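You operate a simulated robot arm through the tools that you are given. There is no shell and no other tool.

Carry out the task below with a simulated robot arm. There is one attempt and no reset: what you move stays moved.

TASK
Switch the dryer off, move the dry body to the drain board and cap it.
Fine: use the yellow bore cap; the drying tray goes to the spot beside the dryer.

The check looks at the end state, three seconds after you hand in, the way a careful person would. Anything else that was tipped, shoved, dropped, spilled or broken makes it a failure. Lids that push on must go on centred and level and be pressed home; caps that screw on are set level and turned clockwise until they are tight.

THE ROBOT
A 6-joint arm with a two-finger gripper, fixed in place. Base frame: the origin is at the foot of the arm, x ahead of it, y to its left, z up; the work surface is at about z = 0.82. Readings come in m, rad, newtons and seconds.
With the tool pointing down near the work surface it reaches from about 0.12 to 0.68 m from the base axis. Its first joint turns from -1.152 to 1.152 rad. Payload 2.45 kg.
The TCP is the grasp point between the finger pads, 0.03 m short of the fingertips. In the tool frame z runs along the fingers and y along their closing line. Largest opening 0.106 m; the body of the gripper starts 0.079 m behind the TCP.
Orientation is that of the tool frame in the base frame, as a unit quaternion [w, x, y, z]. With the fingers straight down and closing along the base's y, the tool's x points along the base's -x, its y along +y and its z along -z.

THE INTERFACE
- The arm moves only by the tool apply_moves. Its argument "increments" is a list of rows, each an object of numbers (a shift or turn left out is 0, a gripper value left out holds the last): "dx", "dy", "dz": the shift along the tool's x, y, z in m; "rx", "ry", "rz": the turn, a rotation vector about the tool's x, y, z in rad; "gripper": the opening, from 0 (shut) to 1 (fully open). In form: [{"dx": .., "dy": .., "dz": .., "rx": .., "ry": .., "rz": .., "gripper": ..}, ...]. A call has 1 to 20 rows; each row shifts and turns the commanded pose from where the row before left it, along the tool's axes as they then stand. A row lasts 0.2 s, in which the tool goes at most 0.05 m and 0.15 rad; a call with a longer step from one row to the next is refused whole, and so is a gripper value outside its range. A pose out of reach is approached as far as the arm can. The call stops where the force on the tool passes 40 N (or 10 N more than at its start, if that is more) or the arm is blocked; 0.2 s more then pass. The fingers move at their own pace (about 0.153 m/s each) and stop on an object; they squeeze with about 37 N. The grip force told is the motor's: it shows also when the fingers shut on nothing. Time passes only in rows, and 0.2 s behind the last, so rows that do not move let the fingers close. It gives the time, the measured TCP pose, the force on the tool (base axes), the opening and the grip force at its end, in the units of the frame above (readings bear some noise), with the torque about the TCP (base axes, N m) and any sound that the robot's microphone picked up.
- Cameras (640 x 400 px; columns grow to the right, rows downward): "scene" is fixed at [0.0456, 0.4073, 1.4269]; the picture's right is [-0.81, -0.58, 0.00], its down [-0.32, 0.45, -0.83] and it looks along [0.49, -0.68, -0.55] (base axes); focal length 326 px, centre (320, 200). "wrist" rides on the gripper at [0.076, -0.002, -0.106] in the tool frame; the picture's right is [0.02, 1.00, 0.00], its down [-0.78, 0.02, -0.62] and it looks along [-0.62, 0.01, 0.78] (tool axes); focal length 247 px, centre (320, 200). There is no depth. A picture from a camera that has moved, and an enlarged one, comes with that camera's place and axes in the base frame and with its lens. The place of the scene camera against the robot may be out by one fixed shift of up to 0.025 m in any direction.
- capture(camera): a new picture of that camera. The clock stands still meanwhile.
- close_up(camera, box): a new picture of the part [left, top, right, bottom] of that camera's present view, enlarged. The clock stands still meanwhile.
- finish_job(): hands the job in; it is judged then, once.

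Nothing tells you positions but the pictures and the camera data. Unless the task says otherwise, let go and move clear before handing in.

The tools are called after "Emit:" by a JSON object that holds its "api" and its "payload". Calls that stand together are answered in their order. apply_moves: Moves the arm, as the interface text tells. Its arguments: {"type":"object","properties":{"increments":{"type":"array"}},"required":["increments"]} The other tools are called the same way: capture (camera) takes a picture; close_up (camera, box) takes an enlarged picture of a part of a camera's view; finish_job () hands the job in.

At the start:

```text
t: 0.0
eef_pos: [0.2823, -0.1274, 1.127]
orientation: [0.001, 0.0, 1.0, -0.001]
contact_force: [-0.1, 1.0, 0.2]
wrist_torque: [0.0, 0.03, 0.01]
grip_width: 0.1059
finger_force: 0.0
```

scene: 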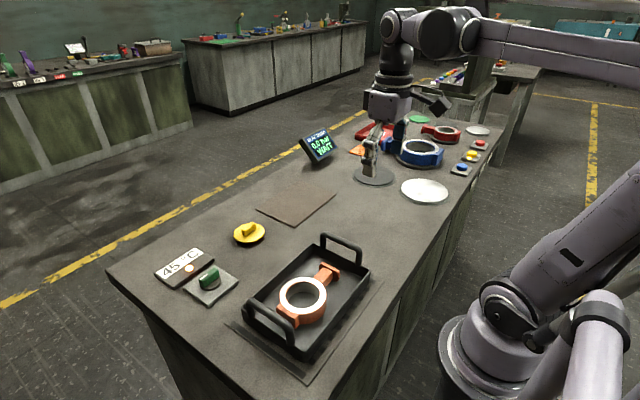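
wrist: 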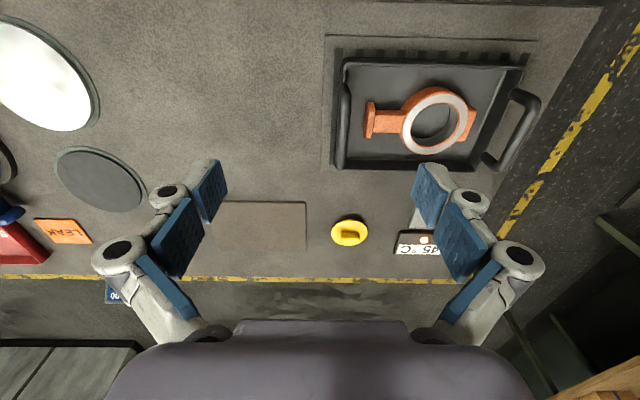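

I see a bench with a tray holding an orange body on a dark plate (probably the dryer), a green knob beside a "45 °C" display, a yellow cap, a brown mat and several other items further along. I'll take closer pictures first to identify everything.

Emit:
{"api": "close_up", "payload": {"camera": "scene", "box": [140, 200, 400, 390]}}

Emit:
{"api": "close_up", "payload": {"camera": "scene", "box": [290, 100, 510, 220]}}

Emit:
{"api": "close_up", "payload": {"camera": "wrist", "box": [300, 20, 560, 280]}}

Emit:
{"api": "close_up", "payload": {"camera": "wrist", "box": [0, 0, 320, 320]}}

```text
2.11 times, centred on (270, 295) of scene
camera zoom: at [0.0456, 0.4073, 1.4269], right [-0.81, -0.58, 0.0], down [-0.32, 0.45, -0.83], along [0.49, -0.68, -0.55], focal length 686 px, centre (425, 0)
```

zoom: 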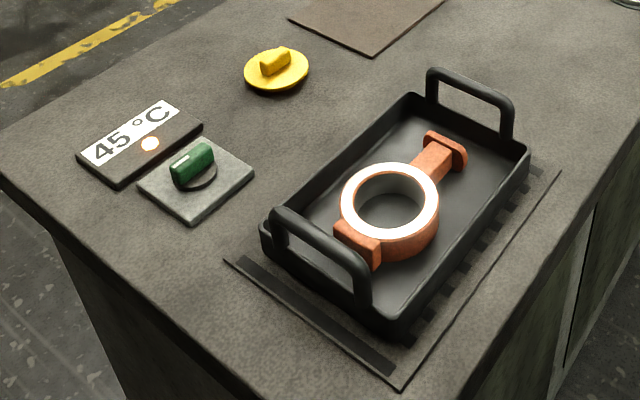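

```text
2.91 times, centred on (400, 160) of scene
camera zoom: at [0.0456, 0.4073, 1.4269], right [-0.81, -0.58, 0.0], down [-0.32, 0.45, -0.83], along [0.49, -0.68, -0.55], focal length 948 px, centre (87, 316)
```

zoom: 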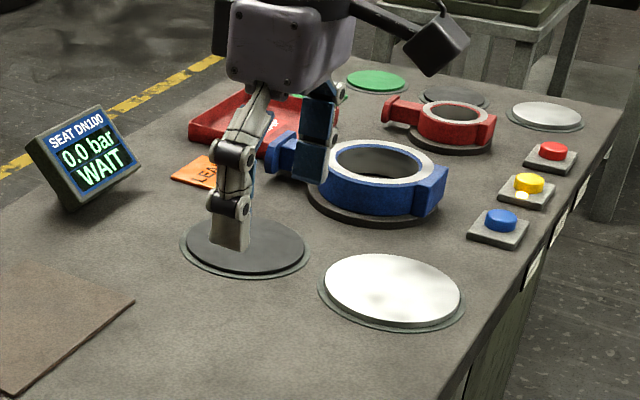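

```text
1.54 times, centred on (430, 150) of wrist
camera zoom: at [0.2059, -0.1271, 1.232], right [-0.02, 1.0, 0.0], down [0.78, 0.02, 0.62], along [0.62, 0.01, -0.78], focal length 380 px, centre (151, 277)
```

zoom: 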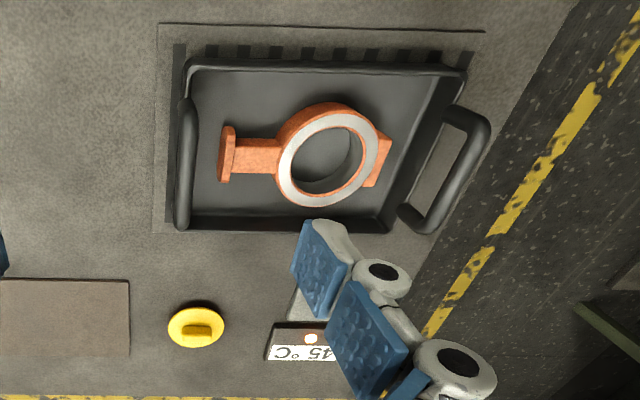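

```text
1.25 times, centred on (160, 160) of wrist
camera zoom: at [0.2059, -0.1271, 1.232], right [-0.02, 1.0, 0.0], down [0.78, 0.02, 0.62], along [0.62, 0.01, -0.78], focal length 309 px, centre (520, 250)
```

zoom: 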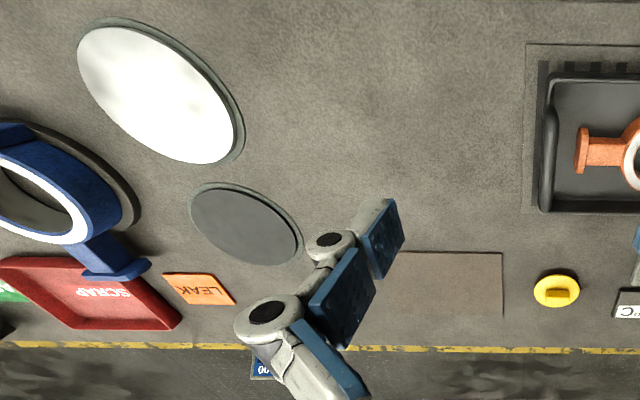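

The wrist view shows the tray at about (0.35, 0.06), the yellow cap near (0.61, -0.05) and the brown mat around (0.62, -0.28). I'll move the wrist camera around at height to work out the dryer, its switch and the candidates for drain board and tray spot.

Emit:
{"api": "apply_moves", "payload": {"increments": [{"dy": 0.045, "dx": 0.01}, {"dy": 0.045, "dx": 0.01}, {"dy": 0.045, "dx": 0.01}, {"dy": 0.045}, {}]}}

Emit:
{"api": "capture", "payload": {"camera": "wrist"}}

Emit:
{"api": "capture", "payload": {"camera": "scene"}}

```text
t: 1.2
eef_pos: [0.2507, 0.0545, 1.1265]
orientation: [0.0, -0.001, 1.0, 0.0]
contact_force: [0.2, -0.3, -0.4]
wrist_torque: [-0.02, 0.0, -0.02]
grip_width: 0.1061
finger_force: 0.0
```

```text
taken
camera wrist: at [0.175, 0.0527, 1.2328], right [-0.02, 1.0, 0.0], down [0.78, 0.02, 0.62], along [0.62, 0.01, -0.78], focal length 247 px, centre (320, 200)
```

wrist: 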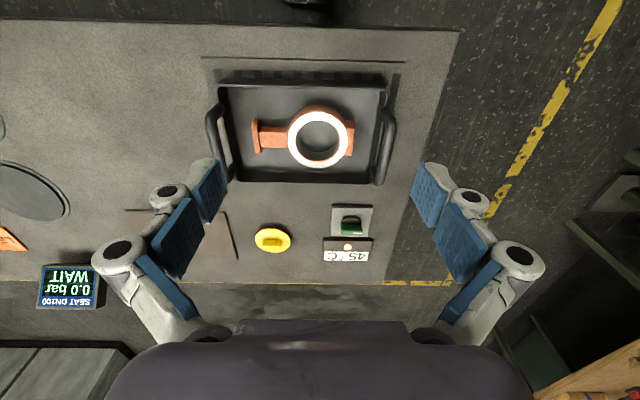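

```text
taken
```

scene: 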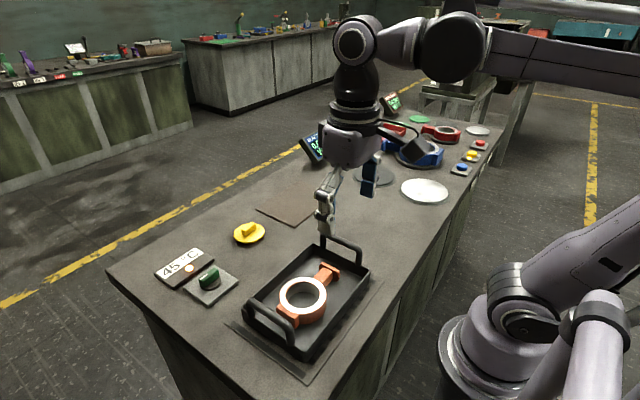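

Emit:
{"api": "close_up", "payload": {"camera": "wrist", "box": [180, 40, 420, 190]}}

Emit:
{"api": "close_up", "payload": {"camera": "wrist", "box": [220, 180, 420, 300]}}

Emit:
{"api": "close_up", "payload": {"camera": "scene", "box": [140, 220, 290, 320]}}

Emit:
{"api": "close_up", "payload": {"camera": "scene", "box": [360, 80, 510, 220]}}

```text
2.67 times, centred on (300, 115) of wrist
camera zoom: at [0.175, 0.0527, 1.2328], right [-0.02, 1.0, 0.0], down [0.78, 0.02, 0.62], along [0.62, 0.01, -0.78], focal length 659 px, centre (373, 427)
```

zoom: 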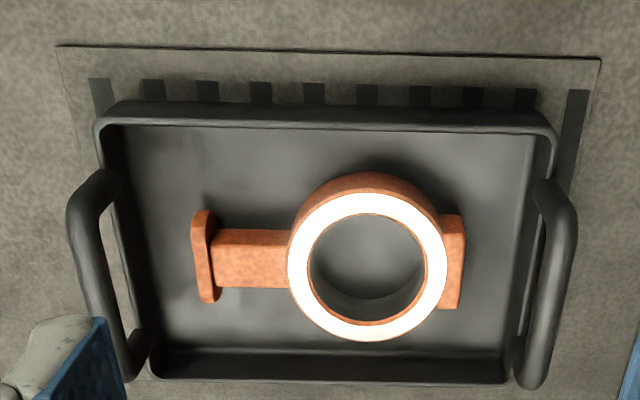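

```text
3.20 times, centred on (320, 240) of wrist
camera zoom: at [0.175, 0.0527, 1.2328], right [-0.02, 1.0, 0.0], down [0.78, 0.02, 0.62], along [0.62, 0.01, -0.78], focal length 790 px, centre (320, 72)
```

zoom: 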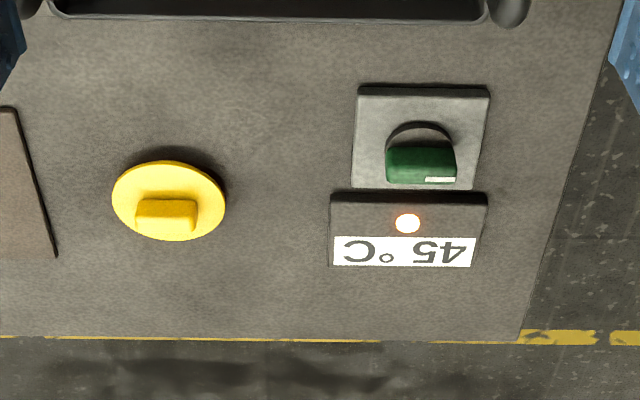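

```text
4.00 times, centred on (215, 270) of scene
camera zoom: at [0.0455, 0.4073, 1.4269], right [-0.81, -0.58, 0.0], down [-0.32, 0.45, -0.83], along [0.49, -0.68, -0.55], focal length 1303 px, centre (740, -80)
```

zoom: 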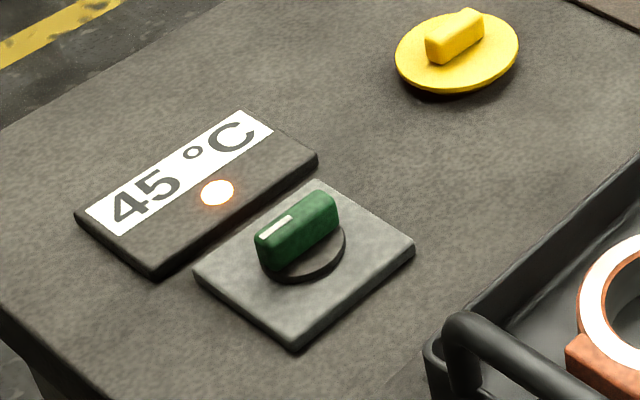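

```text
2.86 times, centred on (435, 150) of scene
camera zoom: at [0.0455, 0.4073, 1.4269], right [-0.81, -0.58, 0.0], down [-0.32, 0.45, -0.83], along [0.49, -0.68, -0.55], focal length 931 px, centre (-9, 343)
```

zoom: 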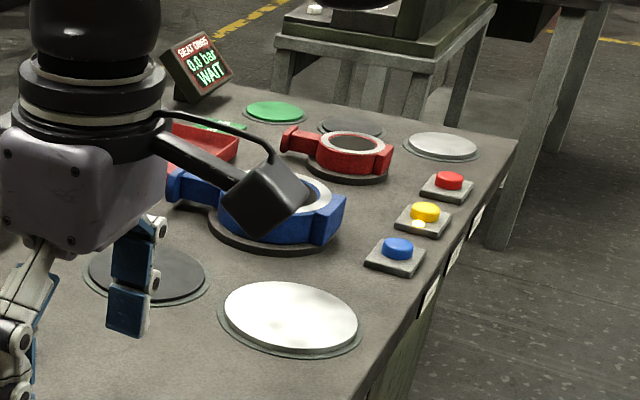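

The dryer is the vented plate under the tray, with a green knob (white index mark) and a lit "45 °C" panel. Next I'll look along the bench toward -y at the mat and the discs.

Emit:
{"api": "apply_moves", "payload": {"increments": [{"dy": -0.048}, {"dy": -0.048}, {"dy": -0.048}, {"dy": -0.048}, {"dy": -0.048}, {"dy": -0.048}, {"dy": -0.048}, {"dy": -0.02}, {}]}}

Emit:
{"api": "capture", "payload": {"camera": "wrist"}}

Emit:
{"api": "capture", "payload": {"camera": "scene"}}

```text
t: 3.2
eef_pos: [0.2526, -0.3025, 1.1263]
orientation: [0.001, -0.001, 1.0, 0.001]
contact_force: [0.2, -0.1, -1.0]
wrist_torque: [-0.02, 0.0, 0.01]
grip_width: 0.106
finger_force: 0.0
```

```text
taken
camera wrist: at [0.1763, -0.3043, 1.2316], right [-0.02, 1.0, 0.0], down [0.78, 0.02, 0.62], along [0.62, 0.01, -0.78], focal length 247 px, centre (320, 200)
```

wrist: 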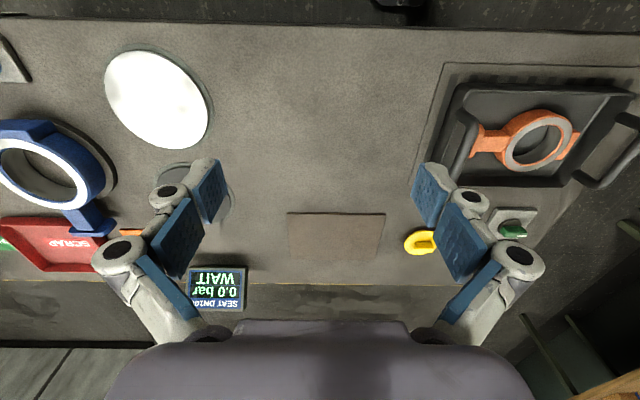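

```text
taken
```

scene: 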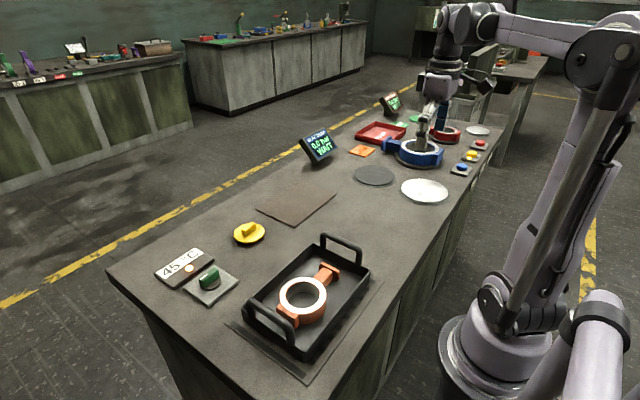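

The brown board spans roughly x 0.54–0.69, y −0.37 to −0.15; I still need to identify the tray's spot. I'll enlarge the table areas to look for faint markings.

Emit:
{"api": "close_up", "payload": {"camera": "wrist", "box": [200, 20, 480, 200]}}

Emit:
{"api": "close_up", "payload": {"camera": "wrist", "box": [220, 180, 460, 300]}}

Emit:
{"api": "close_up", "payload": {"camera": "scene", "box": [230, 160, 420, 280]}}

Emit:
{"api": "close_up", "payload": {"camera": "scene", "box": [280, 190, 440, 390]}}

Emit:
{"api": "close_up", "payload": {"camera": "scene", "box": [90, 230, 280, 390]}}

Emit:
{"api": "close_up", "payload": {"camera": "scene", "box": [340, 80, 510, 200]}}

```text
2.22 times, centred on (340, 110) of wrist
camera zoom: at [0.1763, -0.3043, 1.2316], right [-0.02, 1.0, 0.0], down [0.78, 0.02, 0.62], along [0.62, 0.01, -0.78], focal length 549 px, centre (276, 400)
```

zoom: 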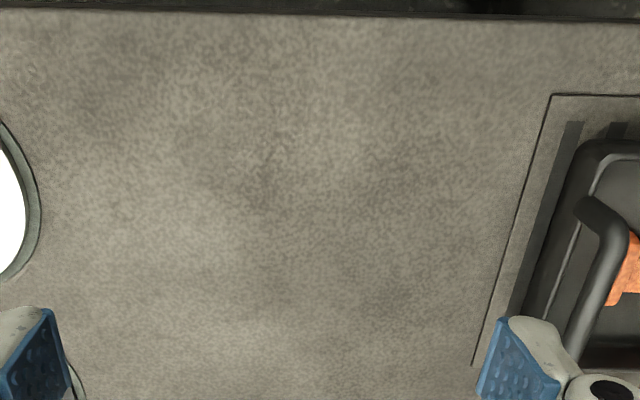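

```text
2.67 times, centred on (340, 240) of wrist
camera zoom: at [0.1763, -0.3043, 1.2316], right [-0.02, 1.0, 0.0], down [0.78, 0.02, 0.62], along [0.62, 0.01, -0.78], focal length 659 px, centre (267, 93)
```

zoom: 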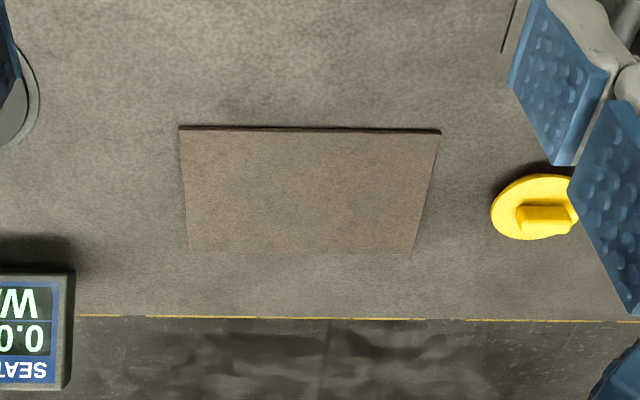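

```text
3.33 times, centred on (325, 220) of scene
camera zoom: at [0.0456, 0.4073, 1.4269], right [-0.81, -0.58, 0.0], down [-0.32, 0.45, -0.83], along [0.49, -0.68, -0.55], focal length 1086 px, centre (303, 133)
```

zoom: 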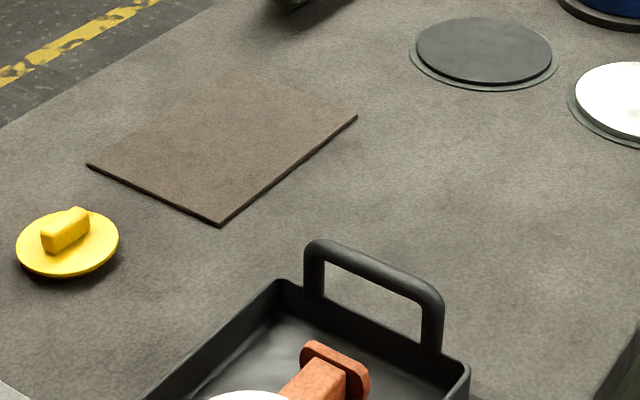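

```text
2.00 times, centred on (360, 290) of scene
camera zoom: at [0.0456, 0.4073, 1.4269], right [-0.81, -0.58, 0.0], down [-0.32, 0.45, -0.83], along [0.49, -0.68, -0.55], focal length 652 px, centre (240, 20)
```

zoom: 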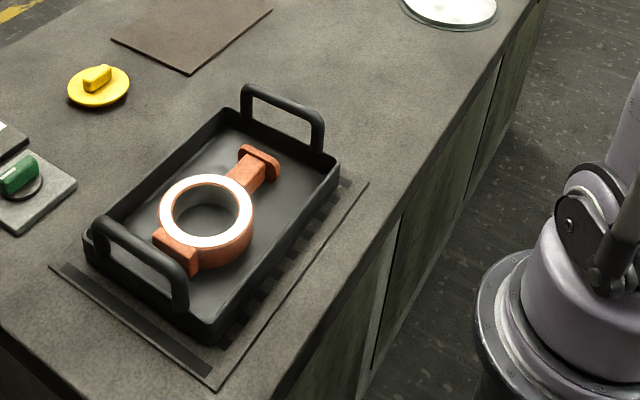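

```text
2.50 times, centred on (185, 310) of scene
camera zoom: at [0.0456, 0.4073, 1.4269], right [-0.81, -0.58, 0.0], down [-0.32, 0.45, -0.83], along [0.49, -0.68, -0.55], focal length 814 px, centre (658, -75)
```

zoom: 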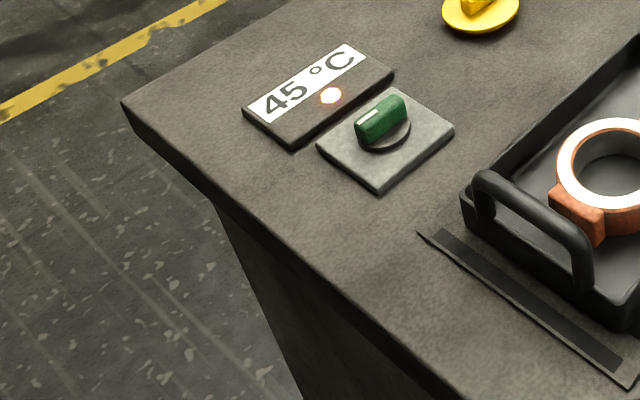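

```text
3.33 times, centred on (425, 140) of scene
camera zoom: at [0.0456, 0.4073, 1.4269], right [-0.81, -0.58, 0.0], down [-0.32, 0.45, -0.83], along [0.49, -0.68, -0.55], focal length 1086 px, centre (-30, 400)
```

zoom: 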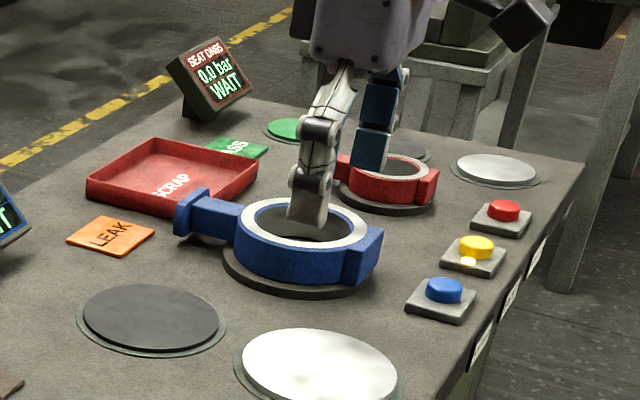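

The brown board is the only board-like item (about 0.15 × 0.22 m), so I take it as the drain board. The clear stretch of bench on the −y side of the dryer is then the tray's spot. I'll go closer to the knob and the cap to see the details.

Emit:
{"api": "apply_moves", "payload": {"increments": [{"dx": -0.018, "dy": 0.042, "dz": 0.008}, {"dx": -0.018, "dy": 0.042, "dz": 0.008}, {"dx": -0.018, "dy": 0.042, "dz": 0.008}, {"dx": -0.018, "dy": 0.042, "dz": 0.008}, {"dx": -0.018, "dy": 0.042, "dz": 0.008}, {"dx": -0.018, "dy": 0.042, "dz": 0.008}, {"dx": -0.018, "dy": 0.042, "dz": 0.008}, {"dx": -0.018, "dy": 0.042, "dz": 0.008}, {"dx": -0.018, "dy": 0.042, "dz": 0.008}, {"dx": -0.018, "dy": 0.03, "dz": 0.008}, {}]}}

Emit:
{"api": "capture", "payload": {"camera": "wrist"}}

Emit:
{"api": "close_up", "payload": {"camera": "wrist", "box": [220, 80, 420, 280]}}

```text
t: 5.6
eef_pos: [0.4321, 0.107, 1.0461]
orientation: [0.001, -0.001, 1.0, 0.0]
contact_force: [0.1, 0.6, 0.0]
wrist_torque: [0.04, 0.01, 0.0]
grip_width: 0.1061
finger_force: 0.2
```

```text
taken
camera wrist: at [0.3551, 0.1059, 1.1514], right [-0.02, 1.0, 0.0], down [0.78, 0.02, 0.62], along [0.62, 0.01, -0.78], focal length 247 px, centre (320, 200)
```

wrist: 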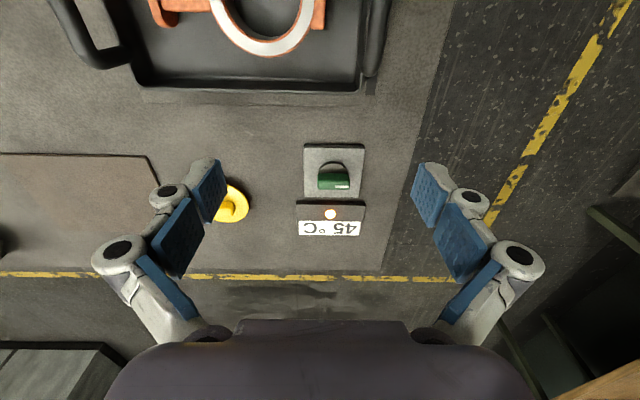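

```text
2.00 times, centred on (320, 180) of wrist
camera zoom: at [0.3551, 0.1059, 1.1514], right [-0.02, 1.0, 0.0], down [0.78, 0.02, 0.62], along [0.62, 0.01, -0.78], focal length 494 px, centre (320, 240)
```

zoom: 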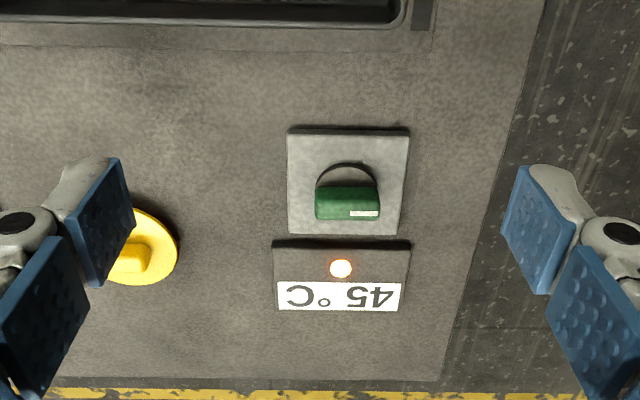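

The knob sits on its plate at about (0.556, 0.128), with the bar along y, the mark on the +y end and the lamp lit. I'll enlarge the knob and cap in both cameras to get their heights and shapes.

Emit:
{"api": "close_up", "payload": {"camera": "scene", "box": [180, 250, 250, 310]}}

Emit:
{"api": "close_up", "payload": {"camera": "wrist", "box": [295, 135, 375, 205]}}

Emit:
{"api": "close_up", "payload": {"camera": "scene", "box": [220, 205, 280, 255]}}

Emit:
{"api": "close_up", "payload": {"camera": "scene", "box": [240, 230, 380, 370]}}

```text
6.67 times, centred on (215, 280) of scene
camera zoom: at [0.0456, 0.4074, 1.4269], right [-0.81, -0.58, 0.0], down [-0.32, 0.45, -0.83], along [0.49, -0.68, -0.55], focal length 2172 px, centre (1020, -333)
```

zoom: 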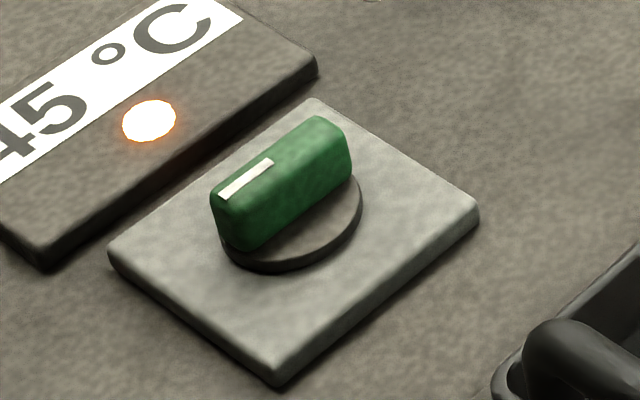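

```text
5.71 times, centred on (335, 170) of wrist
camera zoom: at [0.3551, 0.1059, 1.1514], right [-0.02, 1.0, 0.0], down [0.78, 0.02, 0.62], along [0.62, 0.01, -0.78], focal length 1411 px, centre (234, 371)
```

zoom: 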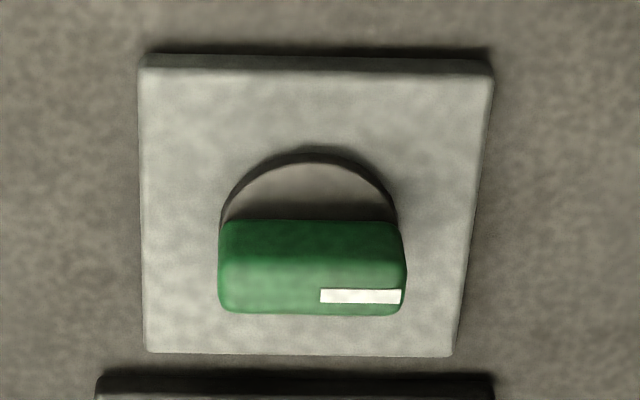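

```text
8.00 times, centred on (250, 230) of scene
camera zoom: at [0.0456, 0.4074, 1.4269], right [-0.81, -0.58, 0.0], down [-0.32, 0.45, -0.83], along [0.49, -0.68, -0.55], focal length 2607 px, centre (880, -40)
```

zoom: 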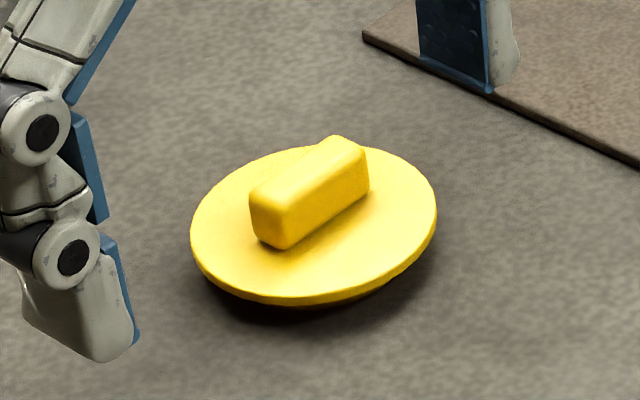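

```text
2.86 times, centred on (310, 300) of scene
camera zoom: at [0.0456, 0.4074, 1.4269], right [-0.81, -0.58, 0.0], down [-0.32, 0.45, -0.83], along [0.49, -0.68, -0.55], focal length 931 px, centre (349, -86)
```

zoom: 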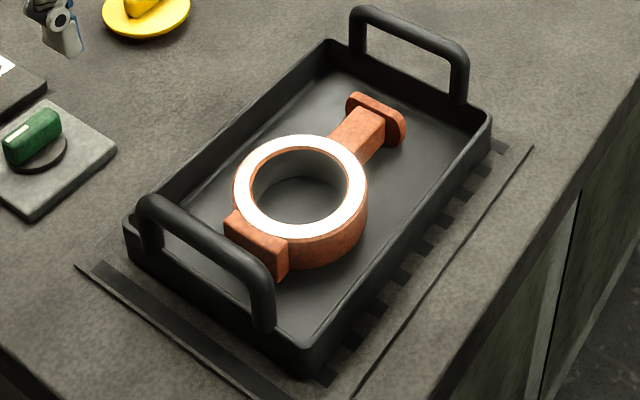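

The knob bar measures about 45 × 14 × 20 mm, with its top near z ≈ 0.863 and its base disc near 0.84. I'll turn the tool 90° so the fingers close along x, narrow them and come over the knob.

Emit:
{"api": "apply_moves", "payload": {"increments": [{"rz": 0.1428, "gripper": 0.4}, {"rz": 0.1428}, {"rz": 0.1428}, {"rz": 0.1428}, {"rz": 0.1428}, {"rz": 0.1428}, {"rz": 0.1428}, {"rz": 0.1428}, {"rz": 0.1428}, {"rz": 0.1428}, {"rz": 0.1428}, {"dy": 0.042, "dx": 0.007}, {"dy": 0.042, "dx": 0.007}, {"dy": 0.041, "dx": 0.008}, {}, {}]}}

Emit:
{"api": "capture", "payload": {"camera": "wrist"}}

Emit:
{"api": "capture", "payload": {"camera": "scene"}}

```text
t: 9.0
eef_pos: [0.5587, 0.1273, 1.0485]
orientation: [0.0, 0.706, 0.708, 0.001]
contact_force: [-0.2, -0.4, -0.1]
wrist_torque: [0.04, 0.04, -0.06]
grip_width: 0.0425
finger_force: 0.0
```

```text
taken
camera wrist: at [0.5559, 0.2044, 1.154], right [1.0, 0.02, 0.0], down [0.02, -0.78, 0.62], along [0.02, -0.62, -0.78], focal length 247 px, centre (320, 200)
```

wrist: 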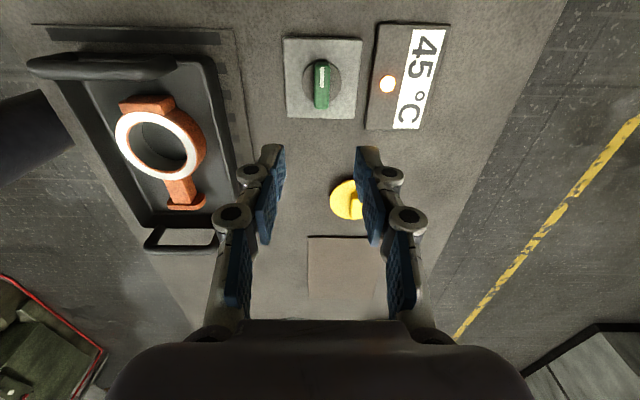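

```text
taken
```

scene: 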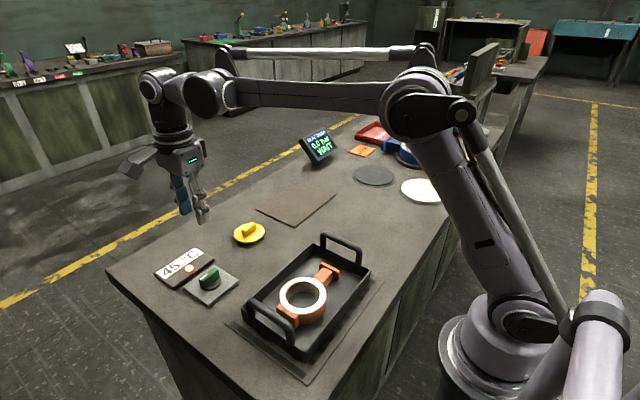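

Lining up over the knob: I'll enlarge the wrist view to refine its centre before descending.

Emit:
{"api": "close_up", "payload": {"camera": "wrist", "box": [270, 30, 380, 130]}}

Emit:
{"api": "close_up", "payload": {"camera": "wrist", "box": [30, 20, 270, 260]}}

Emit:
{"api": "close_up", "payload": {"camera": "wrist", "box": [270, 160, 400, 320]}}

```text
4.00 times, centred on (325, 80) of wrist
camera zoom: at [0.5559, 0.2044, 1.154], right [1.0, 0.02, 0.0], down [0.02, -0.78, 0.62], along [0.02, -0.62, -0.78], focal length 988 px, centre (300, 680)
```

zoom: 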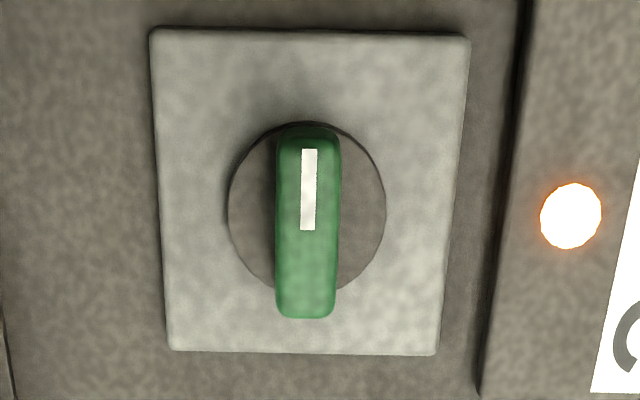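

```text
1.67 times, centred on (150, 140) of wrist
camera zoom: at [0.5559, 0.2044, 1.154], right [1.0, 0.02, 0.0], down [0.02, -0.78, 0.62], along [0.02, -0.62, -0.78], focal length 412 px, centre (603, 300)
```

zoom: 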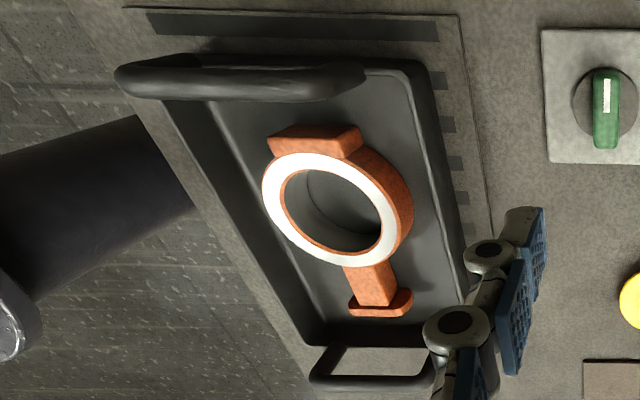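

```text
2.50 times, centred on (335, 240) of wrist
camera zoom: at [0.5559, 0.2044, 1.154], right [1.0, 0.02, 0.0], down [0.02, -0.78, 0.62], along [0.02, -0.62, -0.78], focal length 617 px, centre (282, 100)
```

zoom: 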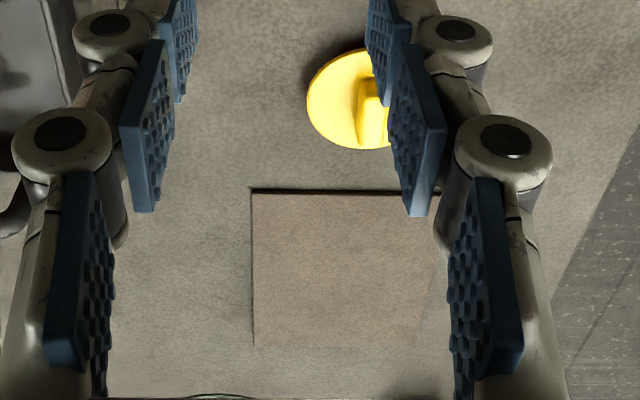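

The knob centre comes out at about (0.560, 0.131), with the bar exactly along y. Descending with the fingers astride the bar, leaving the tips just above the base disc.

Emit:
{"api": "apply_moves", "payload": {"increments": [{"dx": 0.004, "dy": 0.001, "dz": 0.045}, {"dz": 0.045}, {"dz": 0.045}, {"dz": 0.034}, {}]}}

Emit:
{"api": "capture", "payload": {"camera": "wrist"}}

Emit:
{"api": "close_up", "payload": {"camera": "scene", "box": [150, 200, 290, 310]}}

```text
t: 10.2
eef_pos: [0.5577, 0.1338, 0.8785]
orientation: [0.0, 0.706, 0.708, 0.001]
contact_force: [1.1, -0.4, 0.4]
wrist_torque: [0.0, -0.03, 0.01]
grip_width: 0.0425
finger_force: 0.0
```

```text
taken
camera wrist: at [0.5565, 0.2097, 0.9839], right [1.0, 0.02, 0.0], down [0.02, -0.78, 0.62], along [0.02, -0.62, -0.78], focal length 247 px, centre (320, 200)
```

wrist: 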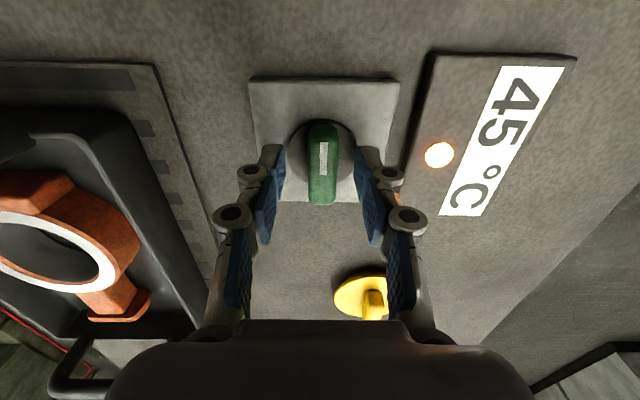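

```text
3.64 times, centred on (220, 255) of scene
camera zoom: at [0.0456, 0.4073, 1.4269], right [-0.81, -0.58, 0.0], down [-0.32, 0.45, -0.83], along [0.49, -0.68, -0.55], focal length 1185 px, centre (684, 0)
```

zoom: 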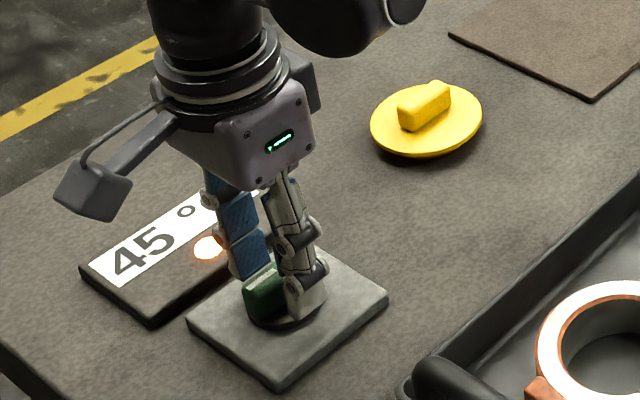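

The fingers are astride the bar. I'll take a closer look to judge the vertical overlap before closing.

Emit:
{"api": "close_up", "payload": {"camera": "wrist", "box": [240, 90, 400, 230]}}

Emit:
{"api": "close_up", "payload": {"camera": "scene", "box": [190, 255, 250, 300]}}

```text
2.86 times, centred on (320, 160) of wrist
camera zoom: at [0.5565, 0.2097, 0.9839], right [1.0, 0.02, 0.0], down [0.02, -0.78, 0.62], along [0.02, -0.62, -0.78], focal length 706 px, centre (320, 314)
```

zoom: 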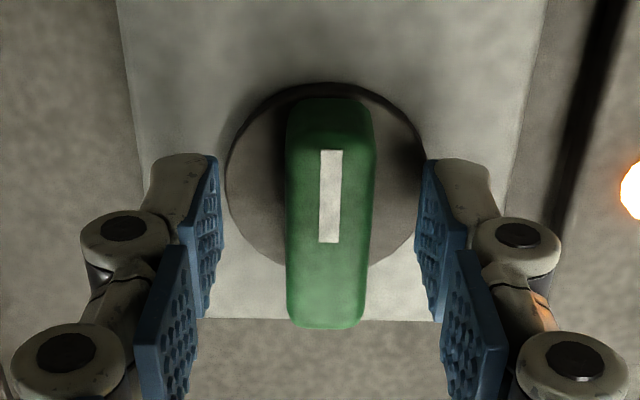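

```text
8.89 times, centred on (220, 278) of scene
camera zoom: at [0.0456, 0.4073, 1.4269], right [-0.81, -0.58, 0.0], down [-0.32, 0.45, -0.83], along [0.49, -0.68, -0.55], focal length 2896 px, centre (1209, -489)
```

zoom: 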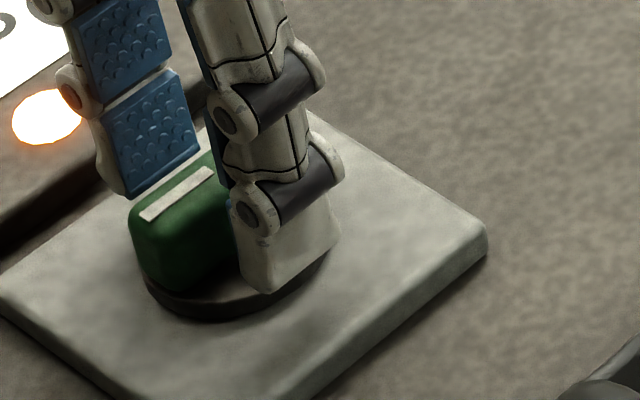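

The overlap looks short, perhaps 5–10 mm. I'll lower gently in small steps, watching the force.

Emit:
{"api": "apply_moves", "payload": {"increments": [{"dz": 0.003}, {"dz": 0.003}, {}]}}

Emit:
{"api": "close_up", "payload": {"camera": "scene", "box": [190, 255, 250, 300]}}

```text
t: 11.0
eef_pos: [0.5577, 0.1337, 0.8722]
orientation: [0.0, 0.707, 0.707, 0.0]
contact_force: [0.8, 0.4, -0.3]
wrist_torque: [-0.01, 0.0, -0.02]
grip_width: 0.0424
finger_force: 0.0
```

```text
8.89 times, centred on (220, 278) of scene
camera zoom: at [0.0456, 0.4073, 1.4269], right [-0.81, -0.58, 0.0], down [-0.32, 0.45, -0.83], along [0.49, -0.68, -0.55], focal length 2896 px, centre (1209, -489)
```

zoom: 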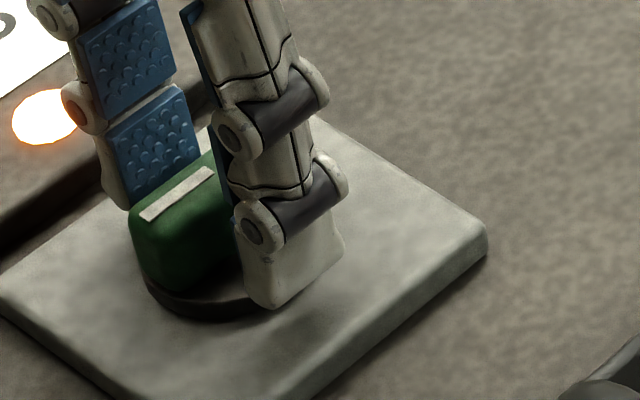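

No contact yet and the fingers now cover most of the bar's height. Closing on the bar.

Emit:
{"api": "apply_moves", "payload": {"increments": [{"gripper": 0.0}, {}, {}]}}

Emit:
{"api": "capture", "payload": {"camera": "wrist"}}

```text
t: 11.8
eef_pos: [0.56, 0.134, 0.8725]
orientation: [0.002, 0.707, 0.708, 0.003]
contact_force: [16.9, 1.6, 5.3]
wrist_torque: [-0.15, -0.37, 0.05]
grip_width: 0.0177
finger_force: 43.4
```

```text
taken
camera wrist: at [0.5576, 0.2096, 0.9782], right [1.0, 0.02, 0.01], down [0.01, -0.78, 0.62], along [0.02, -0.62, -0.78], focal length 247 px, centre (320, 200)
```

wrist: 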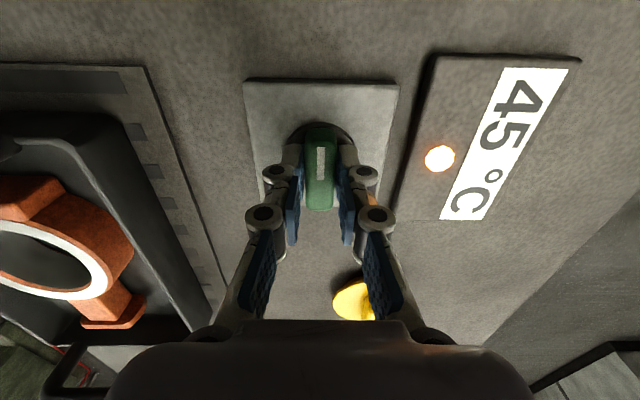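

Gripped the bar (17.7 mm), with a sideways load of about 17 N that means the knob centre is slightly further in +x. I'll shift a few mm to relieve it.

Emit:
{"api": "apply_moves", "payload": {"increments": [{"dy": 0.003}, {}]}}

```text
t: 12.4
eef_pos: [0.5598, 0.1345, 0.8724]
orientation: [-0.001, 0.707, 0.707, 0.0]
contact_force: [0.0, 0.0, 4.1]
wrist_torque: [0.24, -0.05, 0.0]
grip_width: 0.0175
finger_force: 43.5
```

Load relieved. Now a small trial turn counter-clockwise (seen from above), the usual direction for off, watching the torque.

Emit:
{"api": "apply_moves", "payload": {"increments": [{"rz": -0.06}, {"rz": -0.06}, {}]}}

Emit:
{"api": "close_up", "payload": {"camera": "wrist", "box": [230, 60, 470, 240]}}

```text
t: 13.2
eef_pos: [0.5601, 0.1326, 0.8733]
orientation: [-0.001, 0.662, 0.75, -0.001]
contact_force: [-16.0, -0.4, 4.1]
wrist_torque: [0.37, 0.56, -0.09]
grip_width: 0.0174
finger_force: 43.5
```

```text
2.22 times, centred on (350, 150) of wrist
camera zoom: at [0.5492, 0.2089, 0.9781], right [0.99, 0.14, 0.0], down [0.11, -0.78, 0.62], along [0.09, -0.61, -0.78], focal length 549 px, centre (253, 311)
```

zoom: 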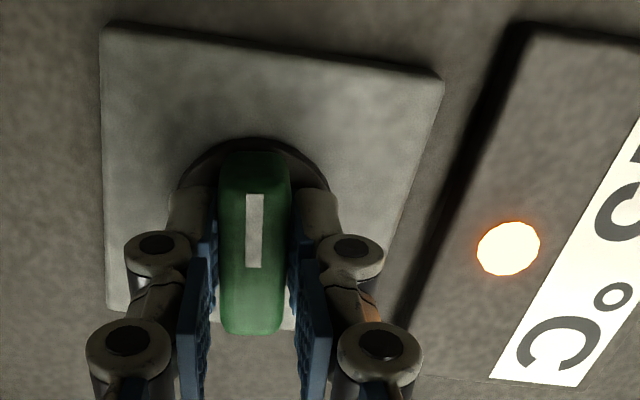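

The knob turns with the tool at little torque, but a 16 N side force has built up because my turning centre is a bit off the knob axis. I'll relieve that and continue in steps.

Emit:
{"api": "apply_moves", "payload": {"increments": [{"dy": -0.0025}, {}]}}

```text
t: 13.8
eef_pos: [0.5592, 0.1328, 0.8729]
orientation: [0.002, 0.663, 0.749, 0.002]
contact_force: [-3.2, 2.3, 6.0]
wrist_torque: [0.04, 0.08, 0.01]
grip_width: 0.0176
finger_force: 43.4
```

Emit:
{"api": "apply_moves", "payload": {"increments": [{"rz": -0.1, "dy": -0.001}, {"rz": -0.1, "dy": -0.001}, {}]}}

```text
t: 14.6
eef_pos: [0.559, 0.1322, 0.8721]
orientation: [0.003, 0.584, 0.811, 0.003]
contact_force: [20.1, 6.9, 14.9]
wrist_torque: [1.17, -0.17, 0.03]
grip_width: 0.0176
finger_force: 42.7
```

Side loads come from gripping the bar rigidly while off-axis. I'll loosen the fingers to a loose fork around the bar (about 20 mm) so it can self-centre, and keep turning that way.

Emit:
{"api": "apply_moves", "payload": {"increments": [{"gripper": 0.19}, {}, {}]}}

Emit:
{"api": "close_up", "payload": {"camera": "wrist", "box": [230, 60, 470, 240]}}

Emit:
{"api": "close_up", "payload": {"camera": "scene", "box": [150, 230, 270, 320]}}

```text
t: 15.4
eef_pos: [0.5566, 0.1328, 0.8721]
orientation: [0.001, 0.585, 0.811, 0.001]
contact_force: [3.8, 0.0, -0.6]
wrist_torque: [0.02, -0.09, 0.0]
grip_width: 0.0223
finger_force: 1.9
```

```text
2.22 times, centred on (350, 150) of wrist
camera zoom: at [0.5313, 0.2042, 0.9776], right [0.94, 0.34, 0.0], down [0.26, -0.74, 0.62], along [0.21, -0.59, -0.78], focal length 549 px, centre (253, 311)
```

zoom: 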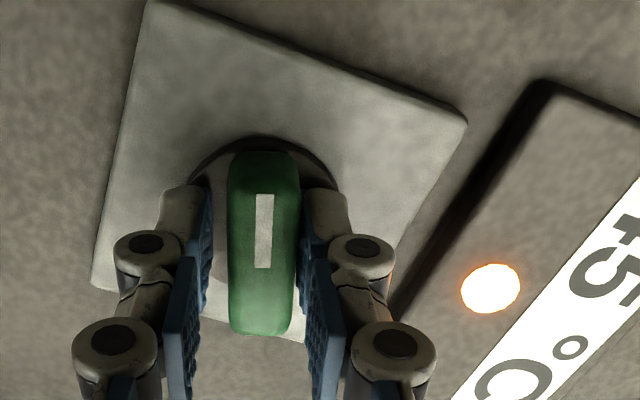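

```text
4.44 times, centred on (210, 275) of scene
camera zoom: at [0.0457, 0.4073, 1.4269], right [-0.81, -0.58, 0.0], down [-0.32, 0.45, -0.83], along [0.49, -0.68, -0.55], focal length 1448 px, centre (809, -133)
```

zoom: 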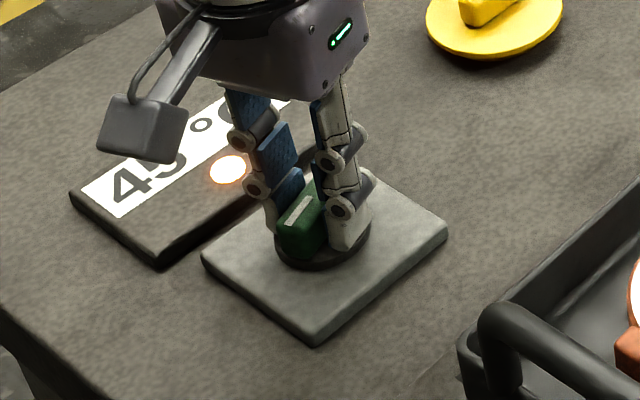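

The knob has followed about 0.3 rad counter-clockwise and the lamp is still lit. I'll recentre slightly and continue turning.

Emit:
{"api": "apply_moves", "payload": {"increments": [{"dy": 0.0025}, {"rz": -0.125}, {"rz": -0.125}, {"rz": -0.125}, {"rz": -0.125}, {}]}}

Emit:
{"api": "capture", "payload": {"camera": "wrist"}}

Emit:
{"api": "close_up", "payload": {"camera": "scene", "box": [150, 230, 270, 320]}}

```text
t: 16.8
eef_pos: [0.5585, 0.1326, 0.8718]
orientation: [0.0, 0.365, 0.931, 0.001]
contact_force: [-8.1, -2.0, 1.1]
wrist_torque: [-0.03, 0.25, -0.16]
grip_width: 0.025
finger_force: 3.5
heard: click
```

```text
taken
camera wrist: at [0.5017, 0.1842, 0.9778], right [0.66, 0.75, 0.0], down [0.58, -0.52, 0.62], along [0.47, -0.41, -0.78], focal length 247 px, centre (320, 200)
```

wrist: 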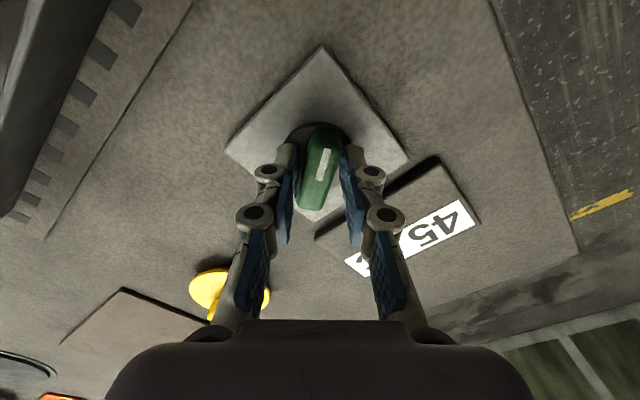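

```text
4.44 times, centred on (210, 275) of scene
camera zoom: at [0.0454, 0.4073, 1.4269], right [-0.81, -0.58, 0.0], down [-0.32, 0.45, -0.83], along [0.49, -0.68, -0.55], focal length 1448 px, centre (809, -133)
```

zoom: 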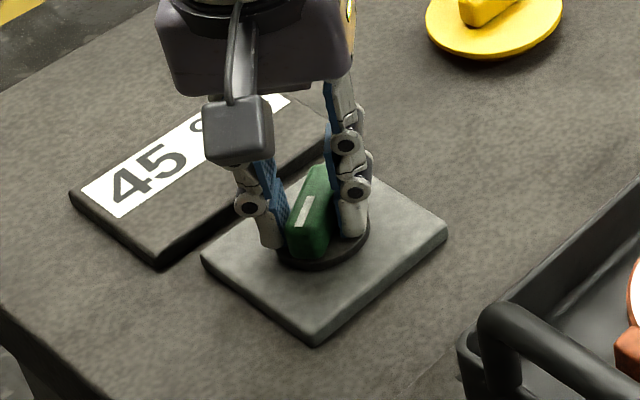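

A click was heard; the lamp is hidden behind the hand. I'll continue turning toward the full off position and watch the torque for a stop.

Emit:
{"api": "apply_moves", "payload": {"increments": [{"rz": -0.12}, {"rz": -0.12}, {"rz": -0.12}, {}]}}

Emit:
{"api": "capture", "payload": {"camera": "wrist"}}

Emit:
{"api": "close_up", "payload": {"camera": "scene", "box": [150, 230, 270, 320]}}

```text
t: 17.8
eef_pos: [0.5604, 0.1331, 0.8732]
orientation: [0.002, 0.192, 0.981, 0.001]
contact_force: [-3.3, -6.4, -0.3]
wrist_torque: [-0.1, 0.22, -0.08]
grip_width: 0.0254
finger_force: 3.6
```

```text
taken
camera wrist: at [0.4882, 0.1602, 0.9775], right [0.36, 0.93, 0.0], down [0.73, -0.28, 0.62], along [0.58, -0.22, -0.78], focal length 247 px, centre (320, 200)
```

wrist: 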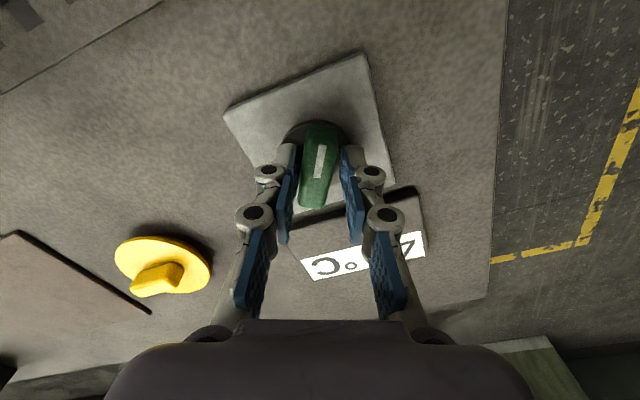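

```text
4.44 times, centred on (210, 275) of scene
camera zoom: at [0.0455, 0.4072, 1.4269], right [-0.81, -0.58, 0.0], down [-0.32, 0.45, -0.83], along [0.49, -0.68, -0.55], focal length 1448 px, centre (809, -133)
```

zoom: 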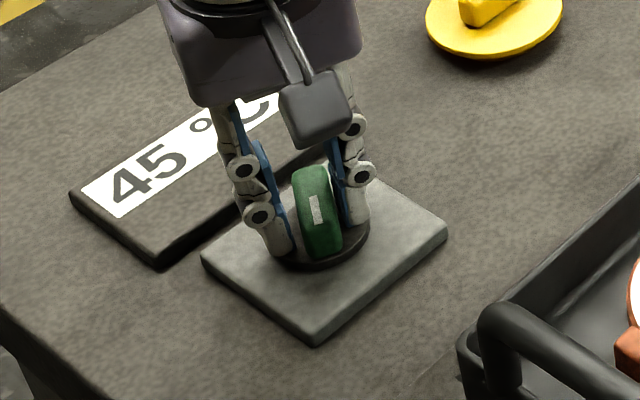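

Emit:
{"api": "apply_moves", "payload": {"increments": [{"rz": -0.12}, {"rz": -0.12}, {"rz": -0.12}, {}]}}

Emit:
{"api": "capture", "payload": {"camera": "wrist"}}

Emit:
{"api": "close_up", "payload": {"camera": "scene", "box": [150, 230, 270, 320]}}

```text
t: 18.8
eef_pos: [0.5606, 0.1328, 0.8729]
orientation: [0.001, 0.015, 1.0, 0.001]
contact_force: [2.7, -6.9, -0.3]
wrist_torque: [-0.18, -0.03, 0.07]
grip_width: 0.0243
finger_force: 3.3
```

```text
taken
camera wrist: at [0.4834, 0.1338, 0.9779], right [0.01, 1.0, 0.0], down [0.78, -0.01, 0.62], along [0.62, 0.0, -0.78], focal length 247 px, centre (320, 200)
```

wrist: 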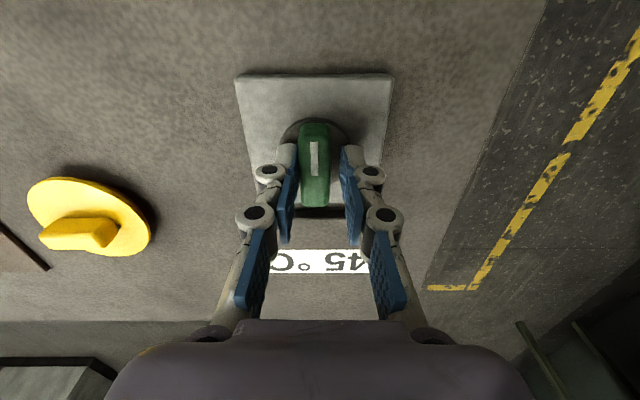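

```text
4.44 times, centred on (210, 275) of scene
camera zoom: at [0.0456, 0.4072, 1.4269], right [-0.81, -0.58, 0.0], down [-0.32, 0.45, -0.83], along [0.49, -0.68, -0.55], focal length 1448 px, centre (809, -133)
```

zoom: 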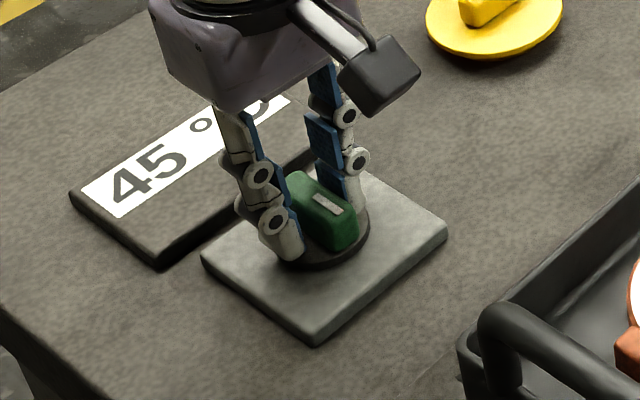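

The mark now points toward the robot, 90° from where it started. I'll open slightly and lift to check the lamp.

Emit:
{"api": "apply_moves", "payload": {"increments": [{"gripper": 0.35}, {}, {"dz": -0.04}, {"dz": -0.045}, {"dz": -0.045}, {}]}}

Emit:
{"api": "capture", "payload": {"camera": "wrist"}}

Emit:
{"api": "close_up", "payload": {"camera": "wrist", "box": [250, 80, 390, 260]}}

Emit:
{"api": "close_up", "payload": {"camera": "scene", "box": [150, 230, 270, 320]}}

```text
t: 20.2
eef_pos: [0.5569, 0.1321, 1.004]
orientation: [0.002, 0.015, 1.0, 0.001]
contact_force: [-0.2, 0.0, 0.1]
wrist_torque: [-0.02, 0.0, 0.01]
grip_width: 0.0372
finger_force: 0.0
```

```text
taken
camera wrist: at [0.482, 0.1333, 1.1083], right [0.01, 1.0, 0.0], down [0.78, -0.01, 0.62], along [0.62, 0.0, -0.78], focal length 247 px, centre (320, 200)
```

wrist: 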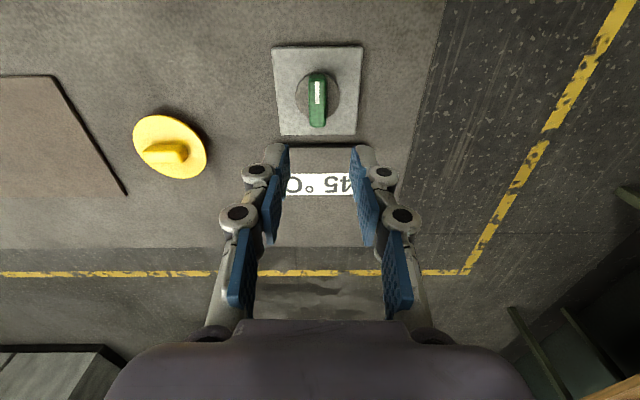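

```text
2.22 times, centred on (320, 170) of wrist
camera zoom: at [0.482, 0.1333, 1.1083], right [0.01, 1.0, 0.0], down [0.78, -0.01, 0.62], along [0.62, 0.0, -0.78], focal length 549 px, centre (320, 267)
```

zoom: 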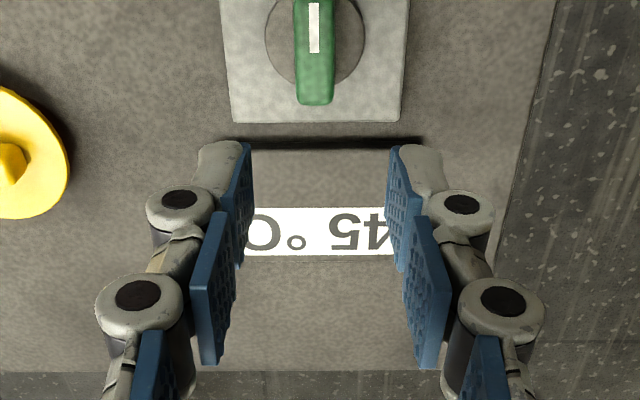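

```text
4.44 times, centred on (210, 275) of scene
camera zoom: at [0.0456, 0.4073, 1.4269], right [-0.81, -0.58, 0.0], down [-0.32, 0.45, -0.83], along [0.49, -0.68, -0.55], focal length 1448 px, centre (809, -133)
```

zoom: 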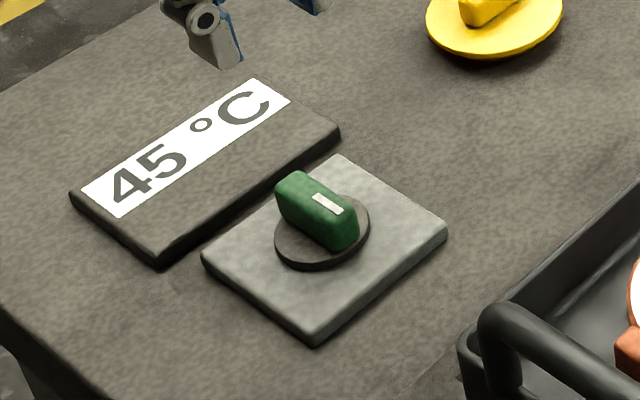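

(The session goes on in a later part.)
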